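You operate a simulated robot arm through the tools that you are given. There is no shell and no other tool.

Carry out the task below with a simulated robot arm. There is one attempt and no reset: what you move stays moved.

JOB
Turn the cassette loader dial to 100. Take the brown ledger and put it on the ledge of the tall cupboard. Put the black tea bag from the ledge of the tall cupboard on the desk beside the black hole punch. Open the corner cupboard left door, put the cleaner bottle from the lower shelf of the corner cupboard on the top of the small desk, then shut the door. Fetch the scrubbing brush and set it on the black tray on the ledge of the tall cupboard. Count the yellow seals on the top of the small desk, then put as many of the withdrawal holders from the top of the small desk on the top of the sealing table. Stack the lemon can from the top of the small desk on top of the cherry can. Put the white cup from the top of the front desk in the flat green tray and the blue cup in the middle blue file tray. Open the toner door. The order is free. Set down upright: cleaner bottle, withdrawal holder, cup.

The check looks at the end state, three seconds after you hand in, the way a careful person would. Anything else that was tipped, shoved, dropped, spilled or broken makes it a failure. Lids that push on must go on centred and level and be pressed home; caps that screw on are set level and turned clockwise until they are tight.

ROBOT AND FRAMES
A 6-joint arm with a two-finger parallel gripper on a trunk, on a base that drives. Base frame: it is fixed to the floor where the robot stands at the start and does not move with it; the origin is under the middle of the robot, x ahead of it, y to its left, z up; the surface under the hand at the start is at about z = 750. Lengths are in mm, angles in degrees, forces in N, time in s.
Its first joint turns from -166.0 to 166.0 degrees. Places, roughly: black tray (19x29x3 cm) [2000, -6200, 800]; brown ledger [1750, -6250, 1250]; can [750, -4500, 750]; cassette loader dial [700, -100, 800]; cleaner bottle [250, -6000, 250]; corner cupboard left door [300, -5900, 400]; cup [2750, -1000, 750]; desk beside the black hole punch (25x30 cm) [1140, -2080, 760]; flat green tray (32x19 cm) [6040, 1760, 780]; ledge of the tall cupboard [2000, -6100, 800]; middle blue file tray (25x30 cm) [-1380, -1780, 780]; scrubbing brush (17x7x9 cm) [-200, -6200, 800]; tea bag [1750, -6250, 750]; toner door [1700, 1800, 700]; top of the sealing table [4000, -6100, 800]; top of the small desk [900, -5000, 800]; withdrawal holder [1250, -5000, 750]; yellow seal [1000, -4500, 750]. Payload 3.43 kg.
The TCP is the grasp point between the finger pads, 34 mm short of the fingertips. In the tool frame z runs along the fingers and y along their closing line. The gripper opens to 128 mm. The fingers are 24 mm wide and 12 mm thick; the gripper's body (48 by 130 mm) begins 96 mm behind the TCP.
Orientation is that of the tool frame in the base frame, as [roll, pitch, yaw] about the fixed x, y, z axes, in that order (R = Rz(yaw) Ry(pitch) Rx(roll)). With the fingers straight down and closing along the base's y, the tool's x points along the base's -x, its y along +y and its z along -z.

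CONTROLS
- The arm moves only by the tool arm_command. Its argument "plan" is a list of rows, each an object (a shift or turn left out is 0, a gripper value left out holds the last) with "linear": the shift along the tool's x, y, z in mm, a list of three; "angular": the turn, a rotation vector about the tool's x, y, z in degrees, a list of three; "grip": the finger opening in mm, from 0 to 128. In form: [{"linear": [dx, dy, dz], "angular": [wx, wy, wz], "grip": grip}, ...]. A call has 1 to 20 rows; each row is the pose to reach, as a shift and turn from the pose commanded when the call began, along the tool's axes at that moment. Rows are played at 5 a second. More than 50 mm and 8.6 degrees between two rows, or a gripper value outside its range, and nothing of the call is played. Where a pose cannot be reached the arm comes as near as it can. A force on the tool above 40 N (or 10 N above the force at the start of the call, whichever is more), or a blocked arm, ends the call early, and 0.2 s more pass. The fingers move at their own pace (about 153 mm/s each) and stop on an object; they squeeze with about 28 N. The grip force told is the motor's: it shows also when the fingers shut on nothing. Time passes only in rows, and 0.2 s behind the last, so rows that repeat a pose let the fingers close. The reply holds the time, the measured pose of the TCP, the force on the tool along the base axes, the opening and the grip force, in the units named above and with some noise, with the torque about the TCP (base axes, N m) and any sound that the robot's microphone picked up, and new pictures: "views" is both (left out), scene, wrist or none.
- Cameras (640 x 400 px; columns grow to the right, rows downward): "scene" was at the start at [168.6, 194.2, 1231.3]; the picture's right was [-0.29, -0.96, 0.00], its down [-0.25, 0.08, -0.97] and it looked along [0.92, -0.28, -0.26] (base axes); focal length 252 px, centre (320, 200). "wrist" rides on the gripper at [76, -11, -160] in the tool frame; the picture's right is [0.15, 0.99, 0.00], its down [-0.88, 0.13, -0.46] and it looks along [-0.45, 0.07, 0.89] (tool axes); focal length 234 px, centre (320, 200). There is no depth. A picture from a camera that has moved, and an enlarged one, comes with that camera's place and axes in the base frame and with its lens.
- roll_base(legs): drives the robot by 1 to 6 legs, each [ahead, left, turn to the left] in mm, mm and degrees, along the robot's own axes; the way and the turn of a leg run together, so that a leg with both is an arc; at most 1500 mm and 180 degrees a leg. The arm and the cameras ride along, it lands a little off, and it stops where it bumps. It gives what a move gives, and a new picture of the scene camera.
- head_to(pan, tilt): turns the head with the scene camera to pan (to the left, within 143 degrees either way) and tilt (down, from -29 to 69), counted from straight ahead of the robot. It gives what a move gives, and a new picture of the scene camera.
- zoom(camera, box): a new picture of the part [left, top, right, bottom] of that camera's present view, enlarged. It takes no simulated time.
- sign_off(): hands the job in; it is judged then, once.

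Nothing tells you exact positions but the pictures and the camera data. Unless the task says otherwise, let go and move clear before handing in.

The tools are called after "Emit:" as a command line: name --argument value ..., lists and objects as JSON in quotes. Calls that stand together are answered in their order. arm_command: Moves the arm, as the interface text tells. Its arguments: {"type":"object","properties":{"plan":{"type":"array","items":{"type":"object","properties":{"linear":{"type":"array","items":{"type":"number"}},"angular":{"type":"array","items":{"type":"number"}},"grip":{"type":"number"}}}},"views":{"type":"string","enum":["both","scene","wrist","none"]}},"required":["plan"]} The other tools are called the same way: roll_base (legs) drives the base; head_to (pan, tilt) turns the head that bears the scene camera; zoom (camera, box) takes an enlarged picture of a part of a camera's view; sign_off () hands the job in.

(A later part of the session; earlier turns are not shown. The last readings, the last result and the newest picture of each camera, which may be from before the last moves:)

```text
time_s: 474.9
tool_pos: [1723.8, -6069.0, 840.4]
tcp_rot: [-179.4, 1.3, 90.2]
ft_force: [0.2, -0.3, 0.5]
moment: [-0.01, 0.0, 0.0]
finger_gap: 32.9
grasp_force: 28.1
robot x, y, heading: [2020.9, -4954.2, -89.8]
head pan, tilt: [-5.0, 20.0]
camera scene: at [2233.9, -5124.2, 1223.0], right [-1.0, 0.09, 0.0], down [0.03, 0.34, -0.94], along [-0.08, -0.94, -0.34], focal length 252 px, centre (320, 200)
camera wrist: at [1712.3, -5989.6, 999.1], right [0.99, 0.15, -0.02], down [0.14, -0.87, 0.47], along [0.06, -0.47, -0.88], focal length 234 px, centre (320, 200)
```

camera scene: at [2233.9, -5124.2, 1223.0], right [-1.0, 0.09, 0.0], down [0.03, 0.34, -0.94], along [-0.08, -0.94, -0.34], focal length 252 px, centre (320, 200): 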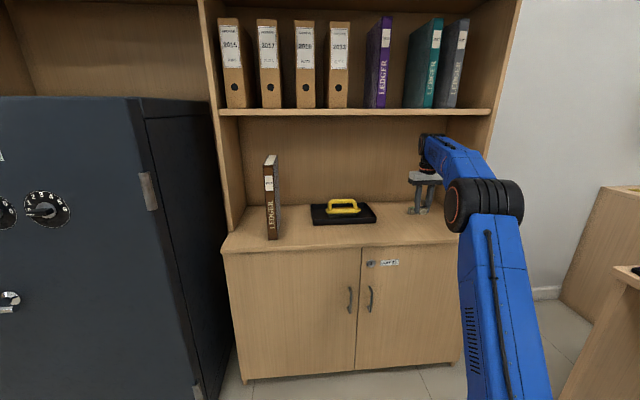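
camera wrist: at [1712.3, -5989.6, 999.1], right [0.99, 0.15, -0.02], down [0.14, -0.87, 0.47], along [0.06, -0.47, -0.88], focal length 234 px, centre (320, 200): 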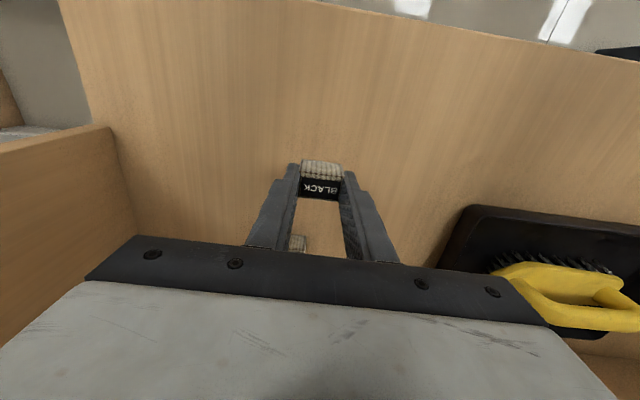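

The tea bag is held. I retract the arm and then back the base north toward the desk with the hole punch.

Emit:
arm_command --plan '[{"linear": [40, 0, -5]}, {"linear": [80, 5, -10]}, {"linear": [120, 15, -20]}, {"linear": [160, 25, -40]}, {"linear": [200, 40, -60]}, {"linear": [240, 55, -80]}, {"linear": [280, 72, -100]}, {"linear": [320, 90, -120]}, {"linear": [360, 108, -140]}, {"linear": [400, 126, -160]}, {"linear": [440, 144, -180]}, {"linear": [480, 162, -200]}, {"linear": [520, 180, -210]}, {"linear": [560, 195, -210]}, {"linear": [595, 205, -210]}]' --views "none"

Emit:
roll_base --legs '[[-1450, 0, 0], [-1000, 0, 0]]'

Emit:
head_to --pan -120 --tilt 18

```text
time_s: 478.1
tool_pos: [1926.9, -5469.5, 1032.0]
tcp_rot: [-179.2, 1.4, 90.1]
ft_force: [-0.1, -0.1, 0.1]
moment: [0.03, 0.03, 0.03]
finger_gap: 32.8
grasp_force: 28.0
robot x, y, heading: [2022.3, -4955.6, -90.4]
head pan, tilt: [-5.0, 20.0]
```

```text
time_s: 490.1
tool_pos: [1912.1, -3019.3, 1033.3]
tcp_rot: [-179.2, 1.3, 90.9]
ft_force: [0.3, -0.7, 0.1]
moment: [0.01, 0.03, -0.01]
finger_gap: 33.2
grasp_force: 28.0
robot x, y, heading: [2000.7, -2502.4, -89.1]
head pan, tilt: [-5.0, 20.0]
camera scene: at [2215.3, -2669.7, 1223.0], right [-1.0, 0.07, 0.0], down [0.03, 0.34, -0.94], along [-0.07, -0.94, -0.34], focal length 252 px, centre (320, 200)
```

scene: 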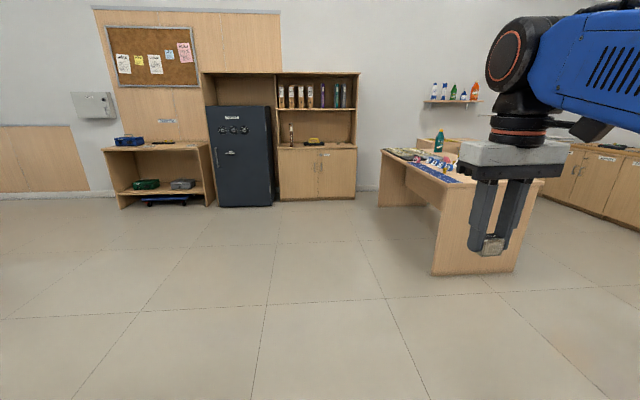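

```text
time_s: 492.1
tool_pos: [1911.7, -3018.9, 1032.4]
tcp_rot: [-179.3, 1.3, 90.9]
ft_force: [0.5, 0.5, -1.0]
moment: [0.0, -0.01, -0.03]
finger_gap: 33.0
grasp_force: 27.4
robot x, y, heading: [2000.4, -2505.0, -89.1]
head pan, tilt: [-120.0, 18.0]
camera scene: at [2140.7, -2531.3, 1226.2], right [0.49, 0.87, 0.0], down [0.27, -0.15, -0.95], along [-0.83, 0.46, -0.31], focal length 252 px, centre (320, 200)
```

scene: 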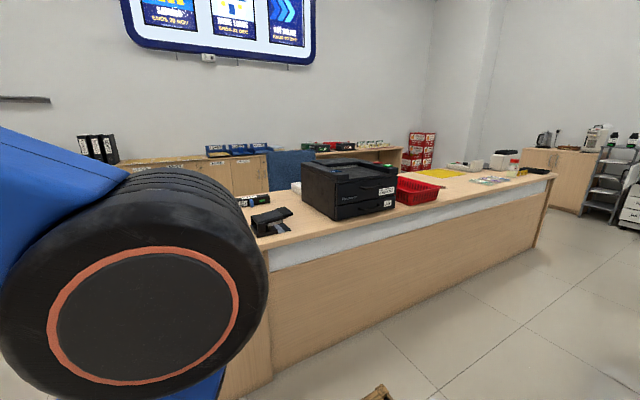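

Emit:
zoom --camera "scene" --box '[230, 150, 450, 280]'

```text
2.91 times, centred on (340, 215) of scene
camera zoom: at [2140.7, -2531.3, 1226.2], right [0.49, 0.87, 0.0], down [0.27, -0.15, -0.95], along [-0.83, 0.46, -0.31], focal length 734 px, centre (262, 156)
```

zoom: 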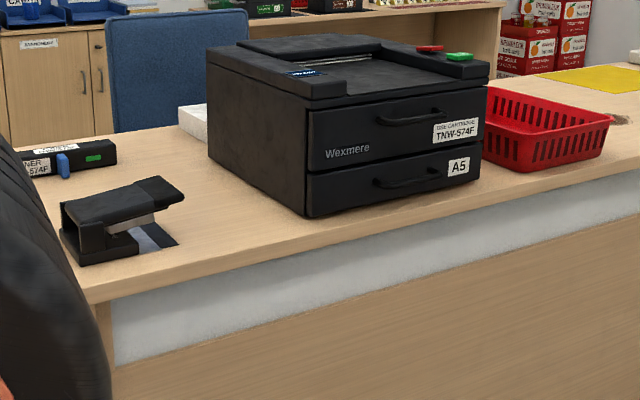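

The free spot lies between the hole punch (near y≈-2200) and the printer. I drive alongside the desk there.

Emit:
roll_base --legs '[[0, 0, -0.9], [-690, -130, 0]]'

Emit:
head_to --pan -110 --tilt 25

```text
time_s: 496.2
tool_pos: [1776.4, -2331.5, 1033.6]
tcp_rot: [-179.3, 1.4, 89.9]
ft_force: [-0.2, 0.1, 0.4]
moment: [-0.03, 0.01, 0.0]
finger_gap: 32.6
grasp_force: 27.8
robot x, y, heading: [1876.7, -1817.0, -90.2]
head pan, tilt: [-120.0, 18.0]
camera scene: at [2013.7, -1848.3, 1226.2], right [0.5, 0.86, 0.0], down [0.27, -0.16, -0.95], along [-0.82, 0.48, -0.31], focal length 252 px, centre (320, 200)
```

scene: 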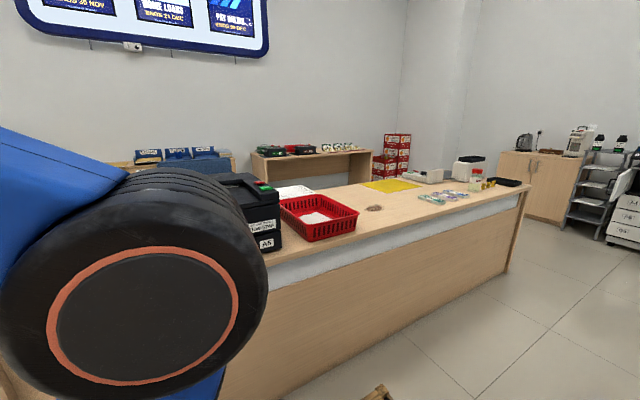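

```text
time_s: 497.0
tool_pos: [1776.2, -2332.0, 1033.0]
tcp_rot: [-179.4, 1.3, 89.9]
ft_force: [-0.6, -0.7, -1.1]
moment: [0.0, 0.02, -0.01]
finger_gap: 33.1
grasp_force: 28.0
robot x, y, heading: [1876.9, -1817.7, -90.0]
head pan, tilt: [-110.0, 25.0]
camera scene: at [2007.9, -1863.4, 1214.9], right [0.35, 0.94, 0.0], down [0.4, -0.15, -0.91], along [-0.85, 0.31, -0.42], focal length 252 px, centre (320, 200)
```

scene: 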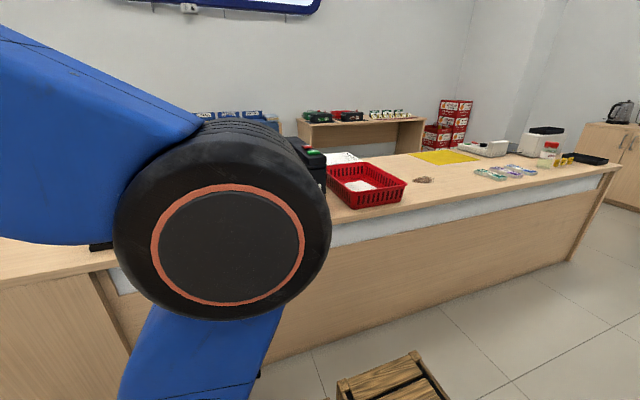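

Emit:
arm_command --plan '[{"linear": [-10, -44, 0], "angular": [0, 0, 5]}, {"linear": [-19, -88, 0], "angular": [0, 0, 10]}, {"linear": [-29, -132, 0], "angular": [0, 0, 16]}, {"linear": [-38, -176, 0], "angular": [0, 0, 21]}, {"linear": [-16, -214, 0], "angular": [0, 0, 26]}, {"linear": [7, -251, 0], "angular": [0, 0, 32]}, {"linear": [30, -289, 0], "angular": [0, 0, 37]}, {"linear": [52, -326, 0], "angular": [0, 0, 42]}, {"linear": [78, -356, 0], "angular": [0, 0, 48]}, {"linear": [104, -386, 0], "angular": [0, 0, 53]}, {"linear": [130, -416, 0], "angular": [0, 0, 58]}, {"linear": [156, -446, 0], "angular": [0, 0, 64]}, {"linear": [182, -476, 0], "angular": [0, 0, 69]}, {"linear": [198, -514, 0], "angular": [0, 0, 74]}, {"linear": [215, -551, 0], "angular": [0, 0, 80]}, {"linear": [231, -589, 0], "angular": [0, 0, 85]}, {"linear": [247, -626, 0], "angular": [0, 0, 90]}, {"linear": [247, -626, 0], "angular": [0, 0, 90]}]' --views "both"

```text
time_s: 500.8
tool_pos: [1151.0, -2080.9, 1036.0]
tcp_rot: [178.8, 0.7, -0.2]
ft_force: [-0.5, 0.1, -0.3]
moment: [0.0, -0.02, -0.01]
finger_gap: 32.6
grasp_force: 28.1
robot x, y, heading: [1876.1, -1817.8, -90.2]
head pan, tilt: [-110.0, 25.0]
camera scene: at [2007.8, -1863.4, 1214.9], right [0.35, 0.94, 0.0], down [0.4, -0.15, -0.91], along [-0.85, 0.31, -0.42], focal length 252 px, centre (320, 200)
camera wrist: at [1228.3, -2066.1, 1196.0], right [0.14, -0.99, 0.02], down [-0.88, -0.12, 0.47], along [-0.46, -0.09, -0.88], focal length 234 px, centre (320, 200)
```

scene: 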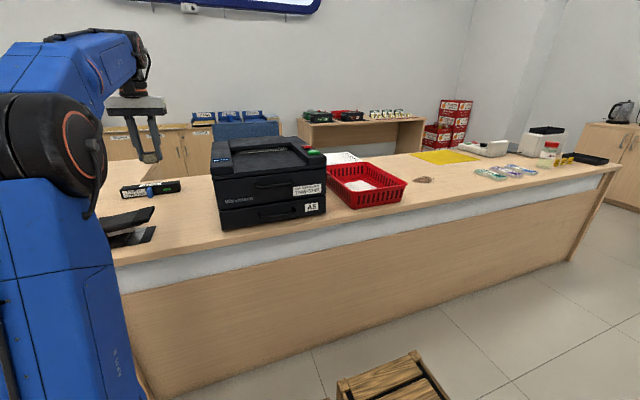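
wrist: 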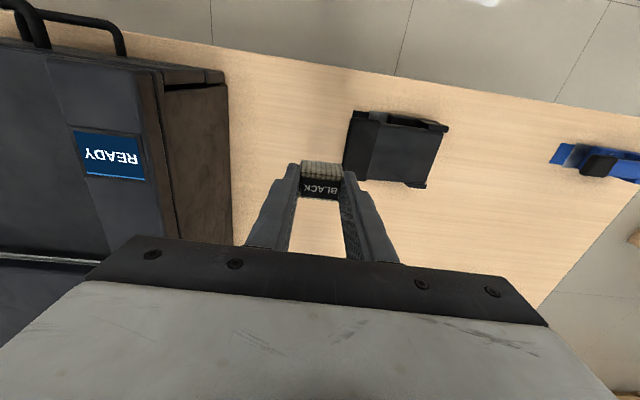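

The spot between the punch and the printer is right below. I shift slightly toward the printer for finger clearance and lower.

Emit:
arm_command --plan '[{"linear": [-3, -10, 40]}, {"linear": [-6, -19, 85]}, {"linear": [-6, -19, 130]}, {"linear": [-6, -19, 170]}, {"linear": [-6, -19, 205]}, {"linear": [-6, -19, 230]}, {"linear": [-6, -19, 236]}, {"linear": [-6, -19, 236]}]' --views "both"

```text
time_s: 502.6
tool_pos: [1141.1, -2069.5, 798.7]
tcp_rot: [178.7, 0.6, -0.1]
ft_force: [0.1, -0.6, 0.8]
moment: [-0.02, 0.01, 0.0]
finger_gap: 32.8
grasp_force: 27.9
robot x, y, heading: [1873.4, -1815.9, -89.9]
head pan, tilt: [-110.0, 25.0]
camera scene: at [2007.8, -1863.4, 1214.9], right [0.35, 0.94, 0.0], down [0.4, -0.15, -0.91], along [-0.85, 0.31, -0.42], focal length 252 px, centre (320, 200)
camera wrist: at [1218.9, -2054.3, 958.3], right [0.14, -0.99, 0.02], down [-0.88, -0.12, 0.47], along [-0.46, -0.09, -0.88], focal length 234 px, centre (320, 200)
```

scene: 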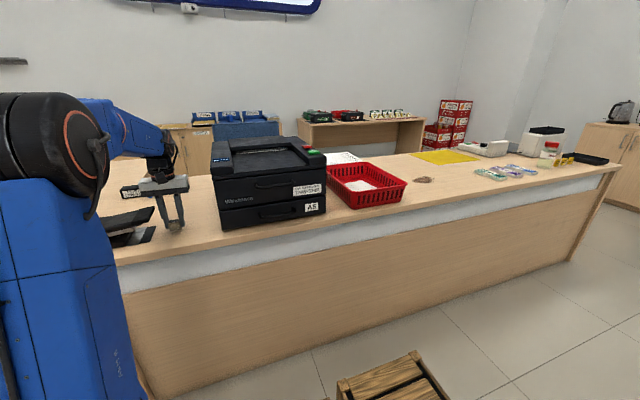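
wrist: 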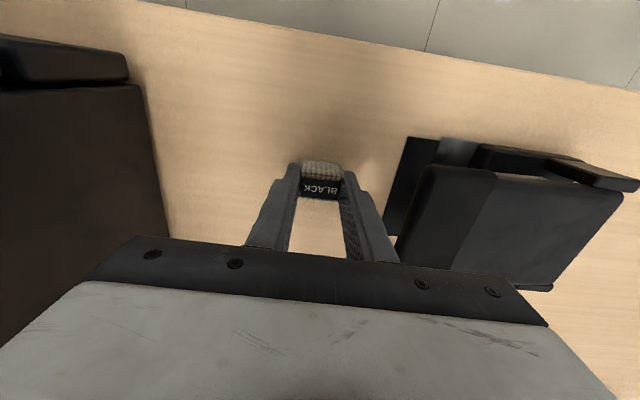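

Emit:
arm_command --plan '[{"linear": [0, 0, 2]}, {"linear": [0, 0, 4]}, {"linear": [0, 0, 6]}, {"linear": [0, 0, 6]}]' --views "none"

Emit:
arm_command --plan '[{"linear": [0, 0, 1.5]}, {"linear": [0, 0, 3]}, {"linear": [0, 0, 3]}]' --views "none"

```text
time_s: 503.6
tool_pos: [1142.3, -2070.2, 793.7]
tcp_rot: [178.7, 0.7, 0.0]
ft_force: [0.0, -0.6, 0.6]
moment: [0.03, -0.03, 0.01]
finger_gap: 32.8
grasp_force: 27.9
robot x, y, heading: [1876.1, -1816.1, -90.0]
head pan, tilt: [-110.0, 25.0]
```

```text
time_s: 504.4
tool_pos: [1141.5, -2070.6, 790.5]
tcp_rot: [178.7, 0.7, -0.1]
ft_force: [-0.9, -1.1, 3.6]
moment: [0.02, 0.06, -0.01]
finger_gap: 32.6
grasp_force: 28.1
robot x, y, heading: [1870.4, -1814.8, -90.2]
head pan, tilt: [-110.0, 25.0]
```

Emit:
arm_command --plan '[{"linear": [0, 0, -0.5], "grip": 36}, {"linear": [0, 0, -0.5], "grip": 45}, {"linear": [0, 0, -0.5], "grip": 58}, {"linear": [0, 0, -0.5], "grip": 58}, {"linear": [0, 0, -20], "grip": 58}, {"linear": [0, 0, -55], "grip": 58}, {"linear": [0, 0, -100], "grip": 58}, {"linear": [0, 0, -145], "grip": 58}, {"linear": [0, 0, -190], "grip": 58}, {"linear": [0, 0, -235], "grip": 58}]' --views "both"

```text
time_s: 506.6
tool_pos: [1145.8, -2065.5, 1023.5]
tcp_rot: [178.7, 0.6, -0.1]
ft_force: [-0.1, 0.3, -0.8]
moment: [0.04, 0.01, -0.03]
finger_gap: 58.0
grasp_force: 0.1
robot x, y, heading: [1874.5, -1814.4, -90.2]
head pan, tilt: [-110.0, 25.0]
camera scene: at [2007.7, -1863.4, 1214.9], right [0.35, 0.94, 0.0], down [0.4, -0.15, -0.91], along [-0.85, 0.31, -0.42], focal length 252 px, centre (320, 200)
camera wrist: at [1223.0, -2051.0, 1182.9], right [0.14, -0.99, 0.02], down [-0.88, -0.12, 0.47], along [-0.46, -0.09, -0.88], focal length 234 px, centre (320, 200)
```

scene: 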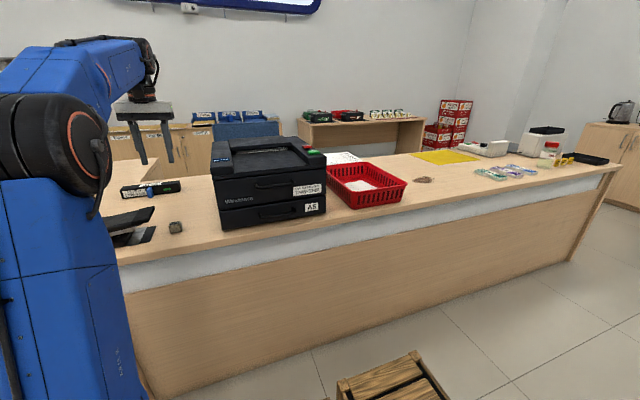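
wrist: 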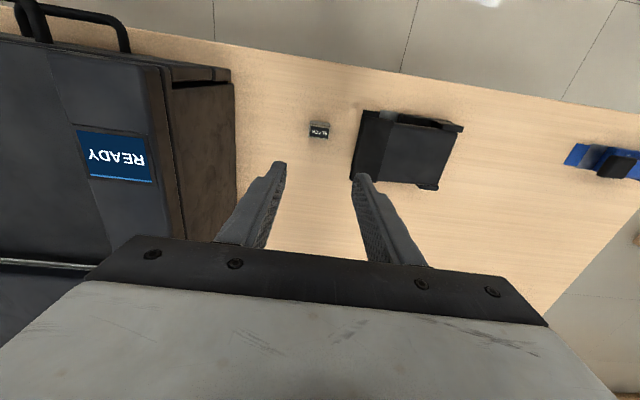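

The tea bag lies beside the hole punch. I swing the arm back and drive to the small desk's east side for the holders and cans.

Emit:
arm_command --plan '[{"linear": [38, 21, 0], "angular": [0, 0, -5]}, {"linear": [77, 42, 0], "angular": [0, 0, -10]}, {"linear": [115, 63, 0], "angular": [0, 0, -16]}, {"linear": [154, 84, 0], "angular": [0, 0, -21]}, {"linear": [184, 110, 0], "angular": [0, 0, -26]}, {"linear": [214, 136, 0], "angular": [0, 0, -32]}, {"linear": [244, 162, 0], "angular": [0, 0, -37]}, {"linear": [274, 188, 0], "angular": [0, 0, -42]}, {"linear": [304, 214, 0], "angular": [0, 0, -48]}, {"linear": [341, 237, 0], "angular": [0, 0, -53]}, {"linear": [379, 259, 0], "angular": [0, 0, -58]}, {"linear": [416, 281, 0], "angular": [0, 0, -64]}, {"linear": [454, 304, 0], "angular": [0, 0, -69]}, {"linear": [498, 295, 0], "angular": [0, 0, -74]}, {"linear": [542, 285, 0], "angular": [0, 0, -80]}, {"linear": [586, 276, 0], "angular": [0, 0, -85]}, {"linear": [630, 266, 0], "angular": [0, 0, -90]}]' --views "none"

Emit:
roll_base --legs '[[1450, 100, 0], [1000, 0, 0]]'

Emit:
head_to --pan -60 --tilt 25

```text
time_s: 510.2
tool_pos: [1773.6, -2333.5, 1023.3]
tcp_rot: [-179.4, 1.3, 90.0]
ft_force: [-0.5, 1.2, 0.0]
moment: [0.0, 0.02, 0.04]
finger_gap: 58.1
grasp_force: 0.1
robot x, y, heading: [1875.9, -1813.0, -90.2]
head pan, tilt: [-110.0, 25.0]
```

```text
time_s: 522.2
tool_pos: [1898.0, -4787.7, 1022.7]
tcp_rot: [-179.3, 1.4, 91.1]
ft_force: [-0.1, 0.1, 0.3]
moment: [-0.01, -0.04, 0.0]
finger_gap: 57.8
grasp_force: 0.1
robot x, y, heading: [1989.7, -4267.8, -88.9]
head pan, tilt: [-110.0, 25.0]
camera scene: at [2124.3, -4313.2, 1214.9], right [0.33, 0.94, 0.0], down [0.4, -0.14, -0.91], along [-0.86, 0.3, -0.42], focal length 252 px, centre (320, 200)
```

scene: 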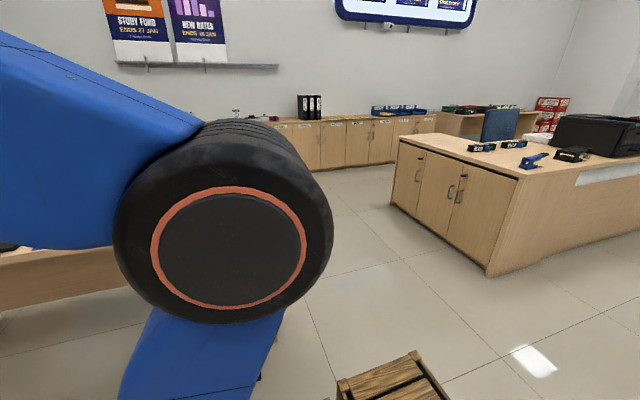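

```text
time_s: 523.4
tool_pos: [1897.8, -4787.8, 1022.2]
tcp_rot: [-179.3, 1.3, 91.0]
ft_force: [0.0, -0.4, 0.3]
moment: [0.0, -0.02, 0.0]
finger_gap: 58.1
grasp_force: 0.0
robot x, y, heading: [1989.2, -4269.5, -89.3]
head pan, tilt: [-60.0, 25.0]
camera scene: at [2132.2, -4390.6, 1214.9], right [-0.51, 0.86, 0.0], down [0.36, 0.22, -0.91], along [-0.78, -0.46, -0.42], focal length 252 px, centre (320, 200)
```

scene: 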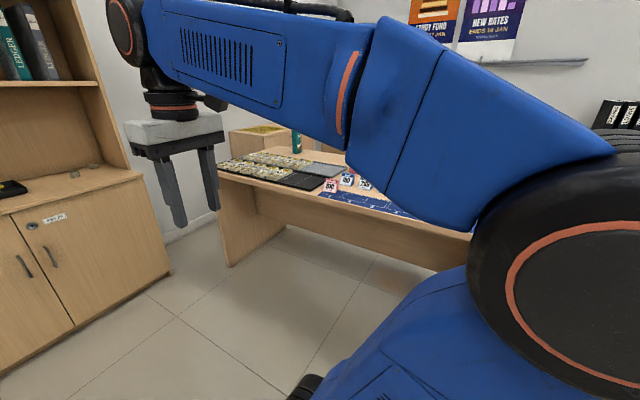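

The arm blocks the view from here. I turn the robot to face the small desk (heading 180).

Emit:
roll_base --legs '[[0, 0, -90.7]]'

Emit:
head_to --pan 15 --tilt 25

```text
time_s: 527.6
tool_pos: [1470.7, -4177.6, 1023.1]
tcp_rot: [-179.4, 1.4, 1.3]
ft_force: [-0.6, -0.5, 0.3]
moment: [0.0, 0.0, -0.01]
finger_gap: 58.2
grasp_force: 0.0
robot x, y, heading: [1989.4, -4270.5, -178.8]
head pan, tilt: [-60.0, 25.0]
camera scene: at [1867.0, -4409.4, 1214.9], right [0.86, 0.52, 0.0], down [0.22, -0.36, -0.91], along [-0.47, 0.78, -0.42], focal length 252 px, centre (320, 200)
```

scene: 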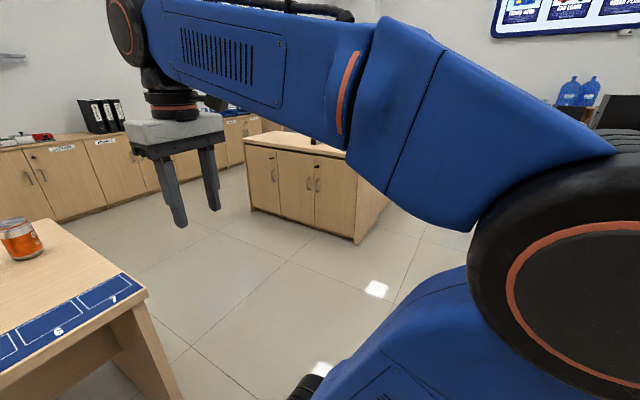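

```text
time_s: 529.0
tool_pos: [1470.8, -4177.8, 1024.1]
tcp_rot: [-179.3, 1.3, 1.4]
ft_force: [-0.3, -0.1, -0.7]
moment: [-0.02, 0.0, -0.02]
finger_gap: 58.2
grasp_force: 0.2
robot x, y, heading: [1989.3, -4269.2, -178.9]
head pan, tilt: [15.0, 25.0]
camera scene: at [1826.2, -4513.8, 1214.9], right [-0.28, 0.96, 0.0], down [0.41, 0.12, -0.91], along [-0.87, -0.25, -0.42], focal length 252 px, centre (320, 200)
```

scene: 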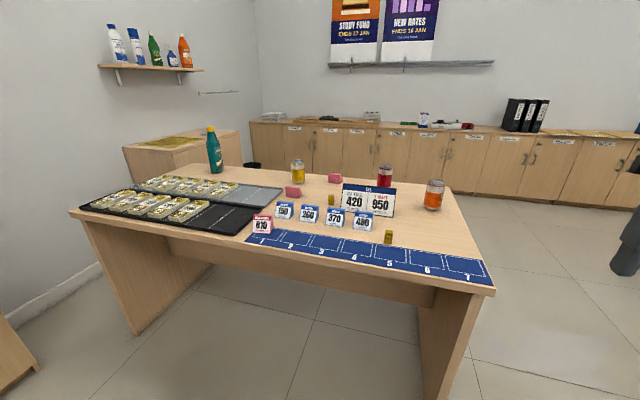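

Emit:
zoom --camera "scene" --box '[230, 150, 410, 260]'

Emit:
zoom --camera "scene" --box '[320, 150, 500, 290]'

Emit:
zoom --camera "scene" --box '[60, 160, 300, 270]'

```text
3.56 times, centred on (320, 205) of scene
camera zoom: at [1826.2, -4513.8, 1214.9], right [-0.28, 0.96, 0.0], down [0.41, 0.12, -0.91], along [-0.87, -0.25, -0.42], focal length 897 px, centre (320, 182)
```

zoom: 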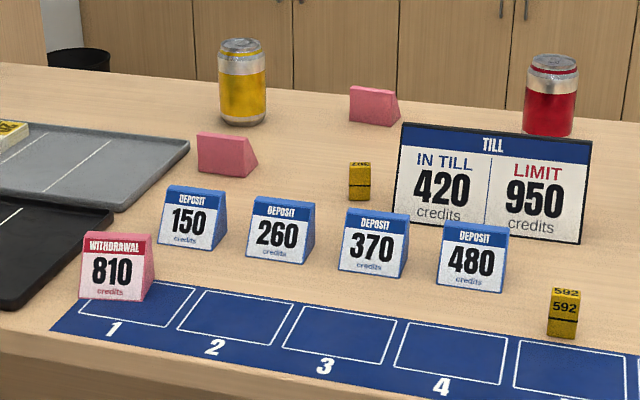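

```text
2.86 times, centred on (410, 220) of scene
camera zoom: at [1826.2, -4513.8, 1214.9], right [-0.28, 0.96, 0.0], down [0.41, 0.12, -0.91], along [-0.87, -0.25, -0.42], focal length 721 px, centre (63, 143)
```

zoom: 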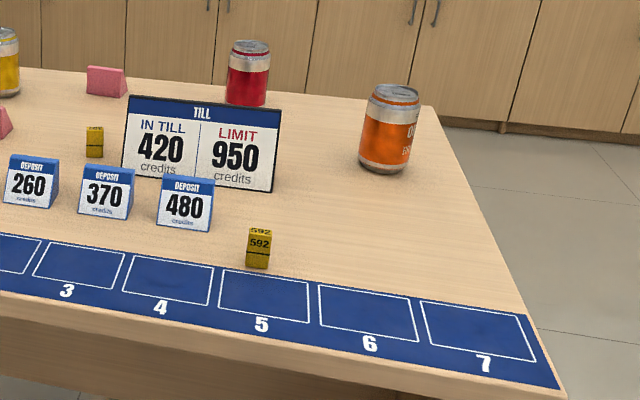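

```text
2.67 times, centred on (180, 215) of scene
camera zoom: at [1826.2, -4513.8, 1214.9], right [-0.28, 0.96, 0.0], down [0.41, 0.12, -0.91], along [-0.87, -0.25, -0.42], focal length 673 px, centre (693, 160)
```

zoom: 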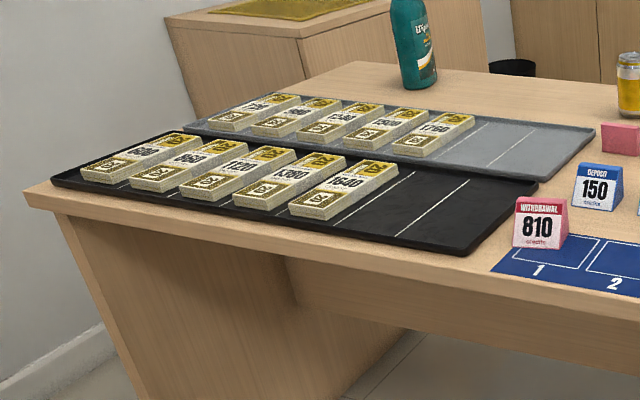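

I count two yellow seals (both sides of the desk seen), so two withdrawal holders must go to the sealing table. The WITHDRAWAL 810 holder is near (1172, -4904) and 700 near (866, -4911). I move up to the desk's east side.

Emit:
roll_base --legs '[[0, 0, -1.2], [0, 530, 0], [260, 0, 0]]'

Emit:
head_to --pan 0 --tilt 35

```text
time_s: 534.0
tool_pos: [1211.3, -4698.4, 1023.1]
tcp_rot: [-179.2, 1.3, -0.2]
ft_force: [-0.5, -0.4, -1.1]
moment: [0.01, -0.01, -0.02]
finger_gap: 58.0
grasp_force: 0.0
robot x, y, heading: [1730.9, -4801.0, 179.7]
head pan, tilt: [15.0, 25.0]
camera scene: at [1557.9, -5044.0, 1214.9], right [-0.25, 0.97, 0.0], down [0.41, 0.11, -0.91], along [-0.88, -0.23, -0.42], focal length 252 px, centre (320, 200)
```

scene: 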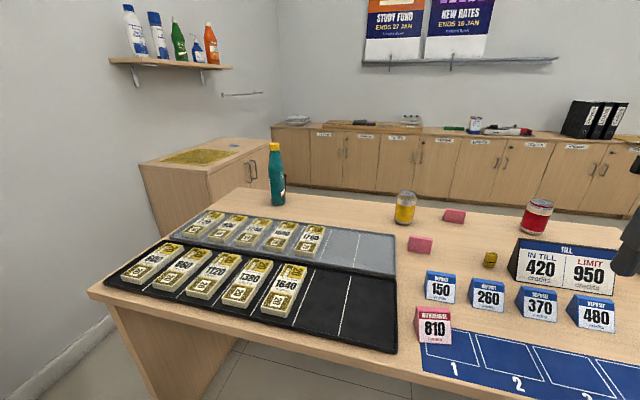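

```text
time_s: 534.7
tool_pos: [1211.7, -4699.6, 1022.8]
tcp_rot: [-179.2, 1.3, -0.2]
ft_force: [0.4, -0.3, 0.4]
moment: [0.0, 0.0, -0.01]
finger_gap: 58.1
grasp_force: 0.1
robot x, y, heading: [1728.3, -4803.2, 179.7]
head pan, tilt: [0.0, 35.0]
camera scene: at [1558.9, -5020.2, 1199.2], right [0.0, 1.0, 0.0], down [0.57, 0.0, -0.82], along [-0.82, 0.0, -0.57], focal length 252 px, centre (320, 200)
```

scene: 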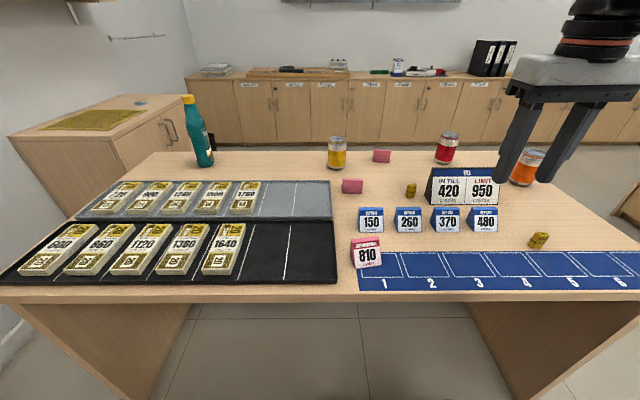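

Everything is in view. I move above the lemon can at about (694, -4955).

Emit:
arm_command --plan '[{"linear": [-30, 15, 0], "grip": 100}, {"linear": [-70, 32, 0]}, {"linear": [-110, 50, 0]}, {"linear": [-150, 70, 0]}, {"linear": [-190, 90, 0]}, {"linear": [-230, 110, 5]}, {"linear": [-270, 130, 10]}, {"linear": [-310, 150, 15]}, {"linear": [-350, 170, 20]}, {"linear": [-390, 190, 23]}, {"linear": [-430, 210, 23]}, {"linear": [-468, 230, 23]}, {"linear": [-500, 247, 23]}, {"linear": [-518, 256, 23]}, {"linear": [-518, 256, 23]}]' --views "both"

```text
time_s: 537.9
tool_pos: [692.8, -4955.1, 1007.7]
tcp_rot: [-179.3, 1.3, -0.3]
ft_force: [-0.2, 1.1, -0.1]
moment: [-0.01, 0.0, 0.02]
finger_gap: 100.3
grasp_force: 0.1
robot x, y, heading: [1733.4, -4803.9, 179.8]
head pan, tilt: [0.0, 35.0]
camera scene: at [1558.9, -5020.2, 1199.1], right [0.01, 1.0, 0.0], down [0.57, 0.0, -0.82], along [-0.82, 0.0, -0.57], focal length 252 px, centre (320, 200)
camera wrist: at [771.6, -4945.9, 1166.7], right [0.14, -0.99, -0.02], down [-0.87, -0.13, 0.47], along [-0.47, -0.05, -0.88], focal length 234 px, centre (320, 200)
```

scene: 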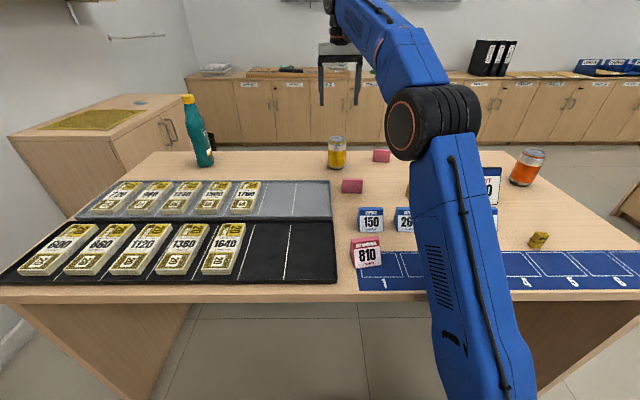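
wrist: 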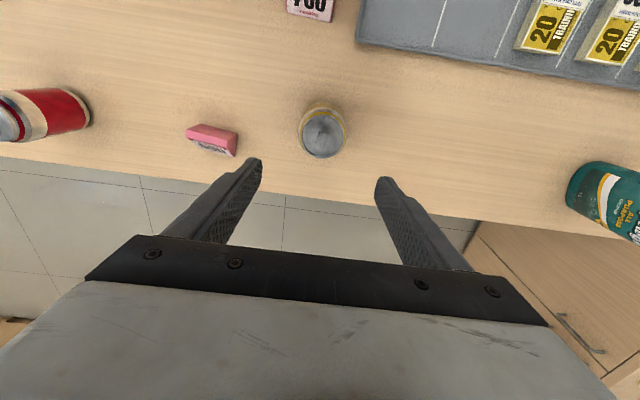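

Emit:
arm_command --plan '[{"linear": [5, -2, 40]}, {"linear": [9, -4, 80]}, {"linear": [9, -4, 115]}, {"linear": [9, -4, 115]}]' --views "wrist"

```text
time_s: 538.9
tool_pos: [698.5, -4949.9, 890.4]
tcp_rot: [-179.3, 1.3, -0.2]
ft_force: [-0.5, -0.8, -0.3]
moment: [-0.02, 0.02, 0.01]
finger_gap: 99.7
grasp_force: 0.0
robot x, y, heading: [1726.6, -4800.6, 179.5]
head pan, tilt: [0.0, 35.0]
camera wrist: at [777.9, -4940.3, 1049.1], right [0.14, -0.99, -0.02], down [-0.87, -0.13, 0.47], along [-0.47, -0.05, -0.88], focal length 234 px, centre (320, 200)
```

wrist: 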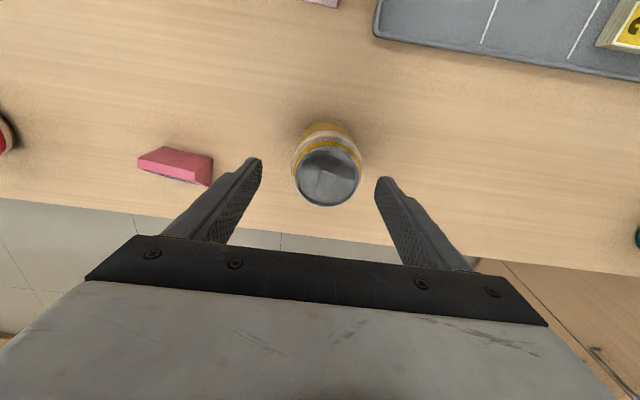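

Emit:
arm_command --plan '[{"linear": [4.5, 4, 20]}, {"linear": [4.5, 4, 40]}, {"linear": [4.5, 4, 50]}, {"linear": [4.5, 4, 50]}, {"linear": [4.5, 4, 50], "grip": 75}, {"linear": [4.5, 4, 50], "grip": 50}, {"linear": [4.5, 4, 50], "grip": 0}, {"linear": [4.5, 4, 50], "grip": 0}]' --views "wrist"

```text
time_s: 540.7
tool_pos: [701.3, -4952.0, 841.8]
tcp_rot: [-179.3, 1.3, -0.3]
ft_force: [-0.4, -2.3, 0.9]
moment: [-0.32, -0.03, 0.0]
finger_gap: 65.4
grasp_force: 28.1
robot x, y, heading: [1727.4, -4803.5, 179.8]
head pan, tilt: [0.0, 35.0]
camera wrist: at [780.6, -4943.0, 1001.2], right [0.14, -0.99, -0.02], down [-0.87, -0.13, 0.47], along [-0.47, -0.05, -0.88], focal length 234 px, centre (320, 200)
```

wrist: 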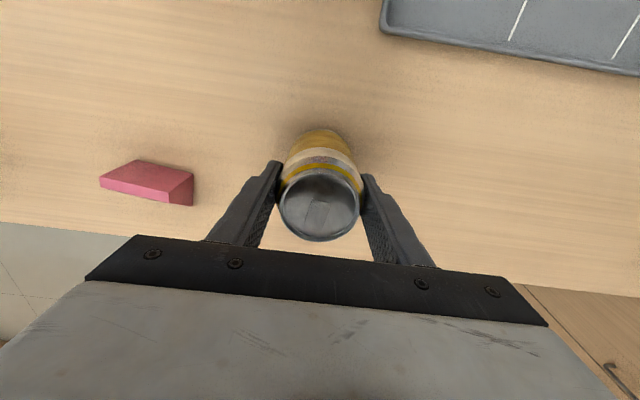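

Emit:
arm_command --plan '[{"linear": [0, 0, -4]}, {"linear": [0, 0, -12]}, {"linear": [0, 0, -25]}, {"linear": [0, 0, -45]}, {"linear": [0, 0, -70]}, {"linear": [0, 0, -95]}, {"linear": [0, 0, -120]}, {"linear": [0, 0, -145]}, {"linear": [0, 0, -162]}, {"linear": [0, 0, -162]}]' --views "both"

```text
time_s: 542.9
tool_pos: [706.3, -4953.8, 1004.2]
tcp_rot: [-179.2, 1.3, -0.2]
ft_force: [0.2, 0.0, -3.6]
moment: [0.01, 0.02, -0.01]
finger_gap: 64.8
grasp_force: 28.1
robot x, y, heading: [1727.0, -4800.6, 179.6]
head pan, tilt: [0.0, 35.0]
camera scene: at [1558.7, -5020.2, 1199.1], right [0.01, 1.0, 0.0], down [0.57, 0.0, -0.82], along [-0.82, 0.0, -0.57], focal length 252 px, centre (320, 200)
camera wrist: at [785.2, -4943.5, 1163.2], right [0.14, -0.99, -0.02], down [-0.87, -0.13, 0.47], along [-0.47, -0.05, -0.88], focal length 234 px, centre (320, 200)
```

scene: 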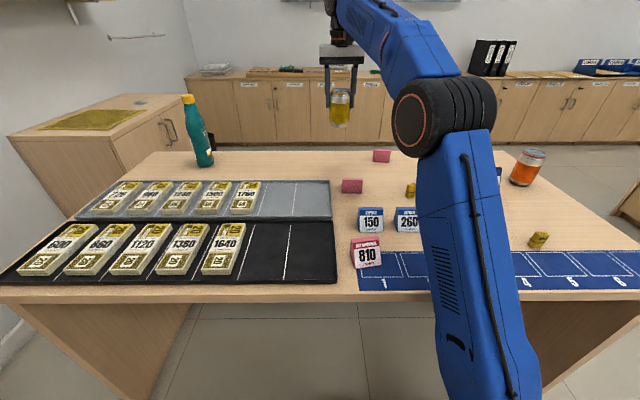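
wrist: 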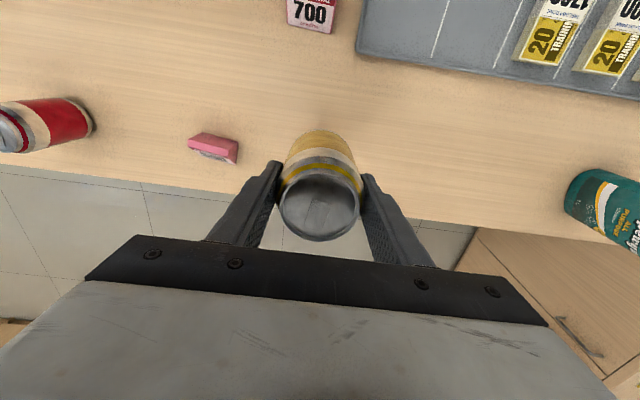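

Emit:
arm_command --plan '[{"linear": [-4, -25, 0]}, {"linear": [-9, -55, 0]}, {"linear": [-14, -85, 0]}, {"linear": [-19, -115, 0]}, {"linear": [-24, -145, 0]}, {"linear": [-29, -175, 0]}, {"linear": [-35, -205, 0]}, {"linear": [-40, -235, 0]}, {"linear": [-44, -260, 0]}, {"linear": [-46, -274, 0]}, {"linear": [-46, -274, 0]}]' --views "both"

Emit:
zoom --camera "scene" --box '[400, 110, 480, 180]'

```text
time_s: 545.3
tool_pos: [661.3, -4678.4, 1010.3]
tcp_rot: [-179.3, 1.3, -0.2]
ft_force: [-0.5, -1.2, -3.8]
moment: [-0.02, 0.04, 0.02]
finger_gap: 65.0
grasp_force: 27.8
robot x, y, heading: [1728.8, -4802.1, 179.8]
head pan, tilt: [0.0, 35.0]
camera scene: at [1558.7, -5020.1, 1199.1], right [0.01, 1.0, 0.0], down [0.57, 0.0, -0.82], along [-0.82, 0.0, -0.57], focal length 252 px, centre (320, 200)
camera wrist: at [739.9, -4669.3, 1168.2], right [0.14, -0.99, -0.02], down [-0.87, -0.13, 0.47], along [-0.47, -0.05, -0.88], focal length 234 px, centre (320, 200)
```

scene: 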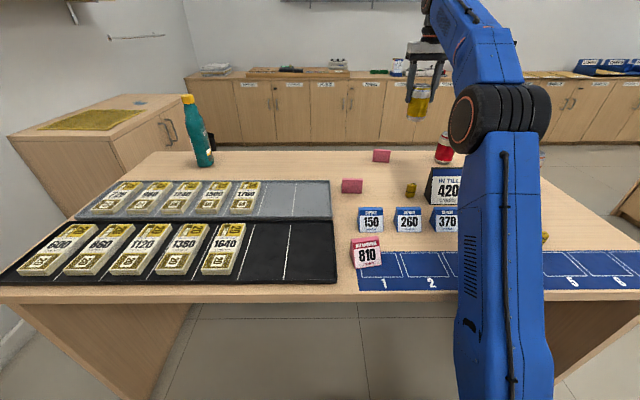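
wrist: 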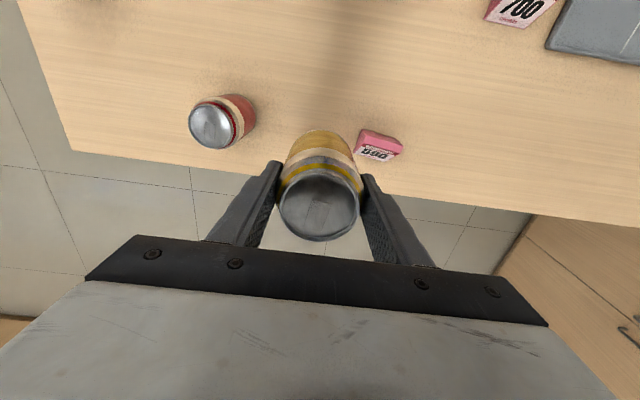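

```text
5.71 times, centred on (440, 145) of scene
camera zoom: at [1558.7, -5020.1, 1199.1], right [0.01, 1.0, 0.0], down [0.57, 0.0, -0.82], along [-0.82, 0.0, -0.57], focal length 1442 px, centre (-366, 514)
```

zoom: 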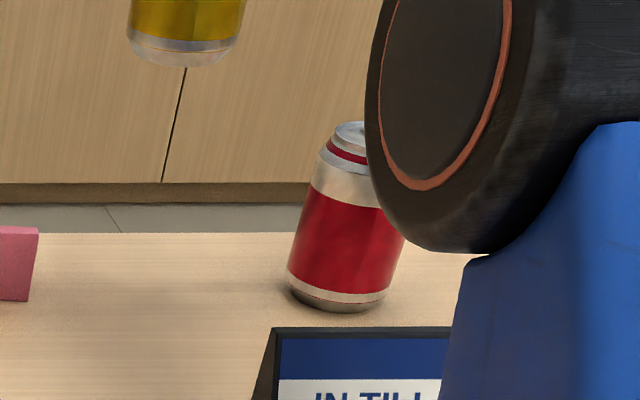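

Emit:
arm_command --plan '[{"linear": [0, -20, 0]}, {"linear": [0, -45, 0]}, {"linear": [0, -65, 0]}, {"linear": [0, -75, 0]}, {"linear": [0, -75, 0]}]' --views "wrist"

Emit:
zoom --camera "wrist" --box '[200, 70, 380, 250]'

```text
time_s: 546.5
tool_pos: [660.5, -4605.6, 1011.3]
tcp_rot: [-179.2, 1.3, -0.2]
ft_force: [-0.1, 0.5, -3.7]
moment: [0.0, 0.01, -0.02]
finger_gap: 65.1
grasp_force: 27.9
robot x, y, heading: [1734.8, -4802.8, 179.7]
head pan, tilt: [0.0, 35.0]
camera wrist: at [739.1, -4595.4, 1170.3], right [0.14, -0.99, -0.02], down [-0.87, -0.13, 0.47], along [-0.47, -0.05, -0.88], focal length 234 px, centre (320, 200)
```

wrist: 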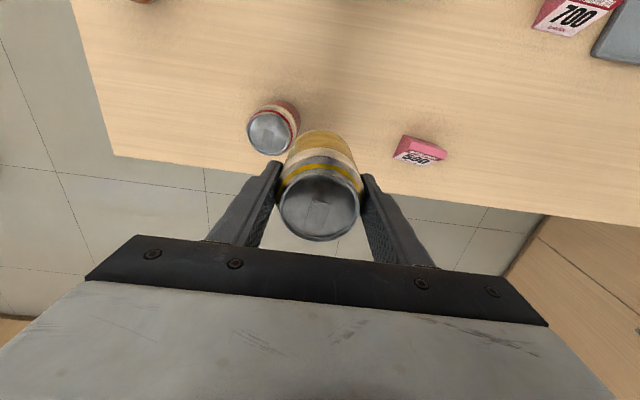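

```text
2.22 times, centred on (290, 160) of wrist
camera zoom: at [739.1, -4595.4, 1170.3], right [0.14, -0.99, -0.02], down [-0.87, -0.13, 0.47], along [-0.47, -0.05, -0.88], focal length 520 px, centre (387, 289)
```

zoom: 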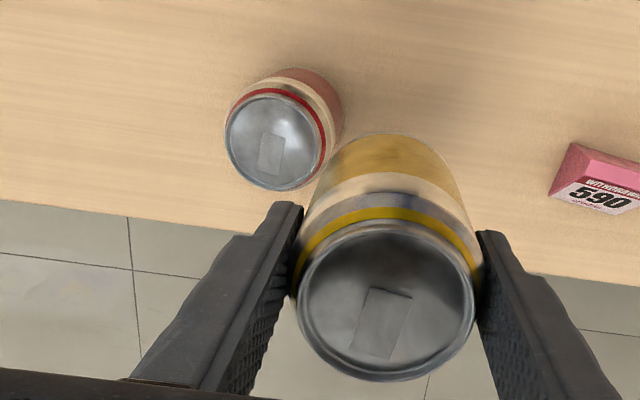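

Emit:
arm_command --plan '[{"linear": [-1, -20, 0]}, {"linear": [-1, -45, 0]}, {"linear": [-1, -62, 0]}, {"linear": [-1, -69.4, 0]}, {"linear": [-1, -69.4, 0]}, {"linear": [-1, -69.4, 15]}, {"linear": [-1, -69.4, 28]}, {"linear": [-1, -69.4, 34]}, {"linear": [-1, -69.4, 34]}]' --views "both"

Emit:
zoom --camera "scene" --box '[400, 60, 500, 180]'

Emit:
zoom --camera "wrist" --box '[220, 80, 420, 260]'

```text
time_s: 548.5
tool_pos: [658.7, -4535.1, 976.4]
tcp_rot: [-179.3, 1.3, -0.2]
ft_force: [0.0, 0.1, -4.5]
moment: [0.01, -0.02, 0.02]
finger_gap: 65.0
grasp_force: 28.5
robot x, y, heading: [1731.2, -4803.9, 179.8]
head pan, tilt: [0.0, 35.0]
camera scene: at [1558.7, -5020.0, 1199.1], right [0.01, 1.0, 0.0], down [0.57, 0.0, -0.82], along [-0.82, 0.0, -0.57], focal length 252 px, centre (320, 200)
camera wrist: at [738.0, -4525.4, 1135.9], right [0.14, -0.99, -0.02], down [-0.87, -0.13, 0.47], along [-0.47, -0.05, -0.88], focal length 234 px, centre (320, 200)
```

scene: 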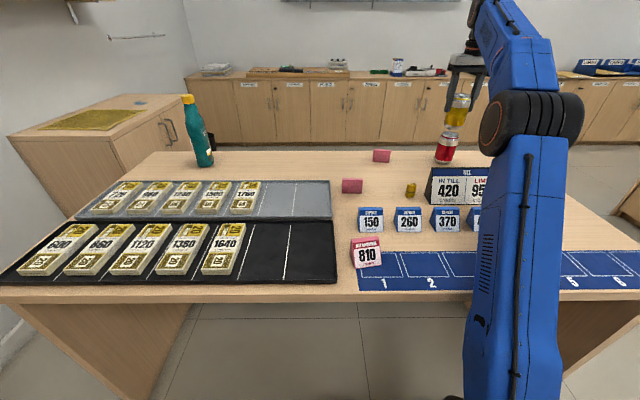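
wrist: 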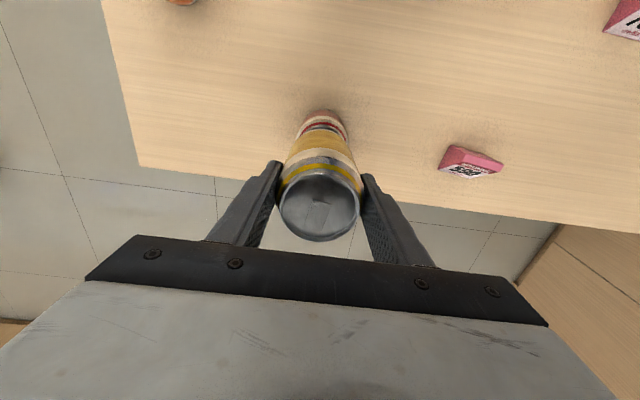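

```text
3.33 times, centred on (450, 120) of scene
camera zoom: at [1558.7, -5020.0, 1199.1], right [0.01, 1.0, 0.0], down [0.57, 0.0, -0.82], along [-0.82, 0.0, -0.57], focal length 841 px, centre (-113, 467)
```

zoom: 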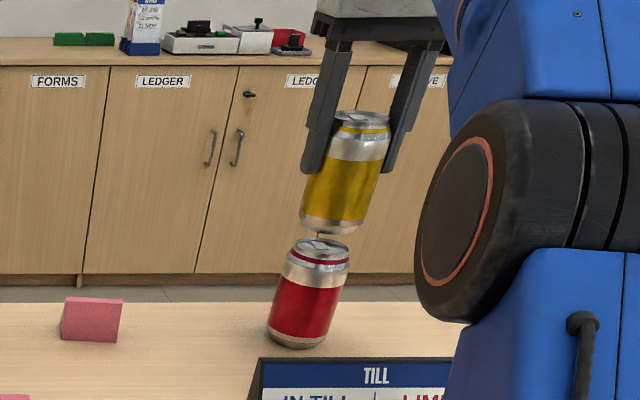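

```text
2.22 times, centred on (320, 170) of wrist
camera zoom: at [738.0, -4525.4, 1135.9], right [0.14, -0.99, -0.02], down [-0.87, -0.13, 0.47], along [-0.47, -0.05, -0.88], focal length 520 px, centre (320, 267)
```

zoom: 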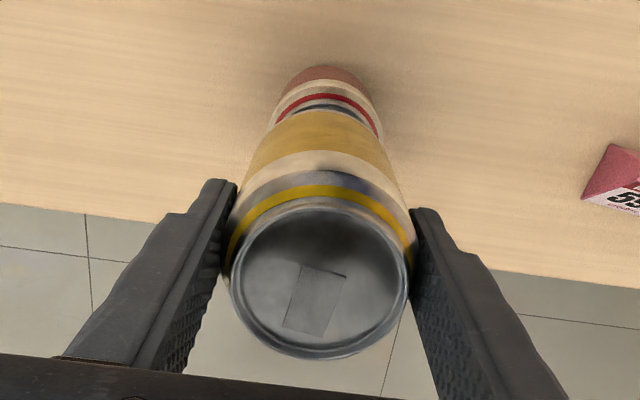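

The lemon can lines up over the cherry can in both views. I lower it gently.

Emit:
arm_command --plan '[{"linear": [0, 0, 4]}, {"linear": [0, 0, 8]}, {"linear": [0, 0, 8]}]' --views "none"

Emit:
arm_command --plan '[{"linear": [0, 0, 2]}, {"linear": [0, 0, 4]}, {"linear": [0, 0, 4]}]' --views "none"

```text
time_s: 549.3
tool_pos: [658.5, -4533.1, 969.9]
tcp_rot: [-179.3, 1.3, -0.2]
ft_force: [0.1, 0.4, -1.8]
moment: [-0.03, 0.01, -0.04]
finger_gap: 65.0
grasp_force: 28.3
robot x, y, heading: [1731.0, -4801.8, 179.4]
head pan, tilt: [0.0, 35.0]
```

```text
time_s: 550.1
tool_pos: [658.3, -4534.7, 965.1]
tcp_rot: [-179.4, 1.3, -0.1]
ft_force: [-0.1, 0.4, -3.0]
moment: [0.01, 0.01, 0.03]
finger_gap: 65.2
grasp_force: 27.5
robot x, y, heading: [1728.9, -4802.0, 179.8]
head pan, tilt: [0.0, 35.0]
```

Emit:
arm_command --plan '[{"linear": [0, 0, 2]}, {"linear": [0, 0, 3]}, {"linear": [0, 0, 3]}]' --views "none"

Emit:
arm_command --plan '[{"linear": [0, 0, 1.5]}, {"linear": [0, 0, 2.5]}, {"linear": [0, 0, 2.5]}]' --views "none"

```text
time_s: 550.9
tool_pos: [659.5, -4535.5, 963.0]
tcp_rot: [-179.2, 1.2, -0.2]
ft_force: [-0.3, 0.7, -3.7]
moment: [0.0, 0.04, 0.02]
finger_gap: 65.1
grasp_force: 27.7
robot x, y, heading: [1727.8, -4802.4, 179.7]
head pan, tilt: [0.0, 35.0]
```

```text
time_s: 551.7
tool_pos: [658.0, -4535.0, 960.0]
tcp_rot: [-179.3, 1.3, -0.2]
ft_force: [0.2, 0.2, -3.1]
moment: [0.01, 0.02, 0.01]
finger_gap: 64.8
grasp_force: 27.9
robot x, y, heading: [1727.3, -4802.9, 179.7]
head pan, tilt: [0.0, 35.0]
```

Emit:
arm_command --plan '[{"linear": [0, 0, 1.5]}, {"linear": [0, 0, 2.5]}, {"linear": [0, 0, 2.5]}]' --views "none"

Emit:
zoom --camera "scene" --box '[410, 70, 480, 180]'

```text
time_s: 552.5
tool_pos: [659.1, -4533.5, 957.1]
tcp_rot: [-179.4, 1.3, -0.2]
ft_force: [0.0, 0.2, -2.8]
moment: [-0.07, -0.02, 0.0]
finger_gap: 65.0
grasp_force: 27.7
robot x, y, heading: [1727.7, -4800.3, 179.7]
head pan, tilt: [0.0, 35.0]
```

```text
3.64 times, centred on (445, 125) of scene
camera zoom: at [1558.7, -5020.1, 1199.1], right [0.01, 1.0, 0.0], down [0.57, 0.0, -0.82], along [-0.82, 0.0, -0.57], focal length 918 px, centre (-134, 473)
```

zoom: 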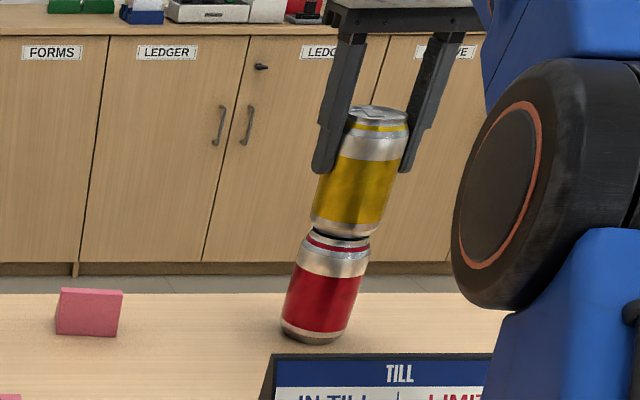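

Emit:
arm_command --plan '[{"linear": [0, 0, 1]}, {"linear": [0, 0, 2]}, {"linear": [0, 0, 2]}]' --views "none"

```text
time_s: 553.3
tool_pos: [657.8, -4534.4, 957.4]
tcp_rot: [-179.3, 1.4, -0.2]
ft_force: [-3.2, -0.3, 13.1]
moment: [-0.38, 0.4, -0.08]
finger_gap: 65.2
grasp_force: 27.9
robot x, y, heading: [1730.4, -4801.2, 179.7]
head pan, tilt: [0.0, 35.0]
```

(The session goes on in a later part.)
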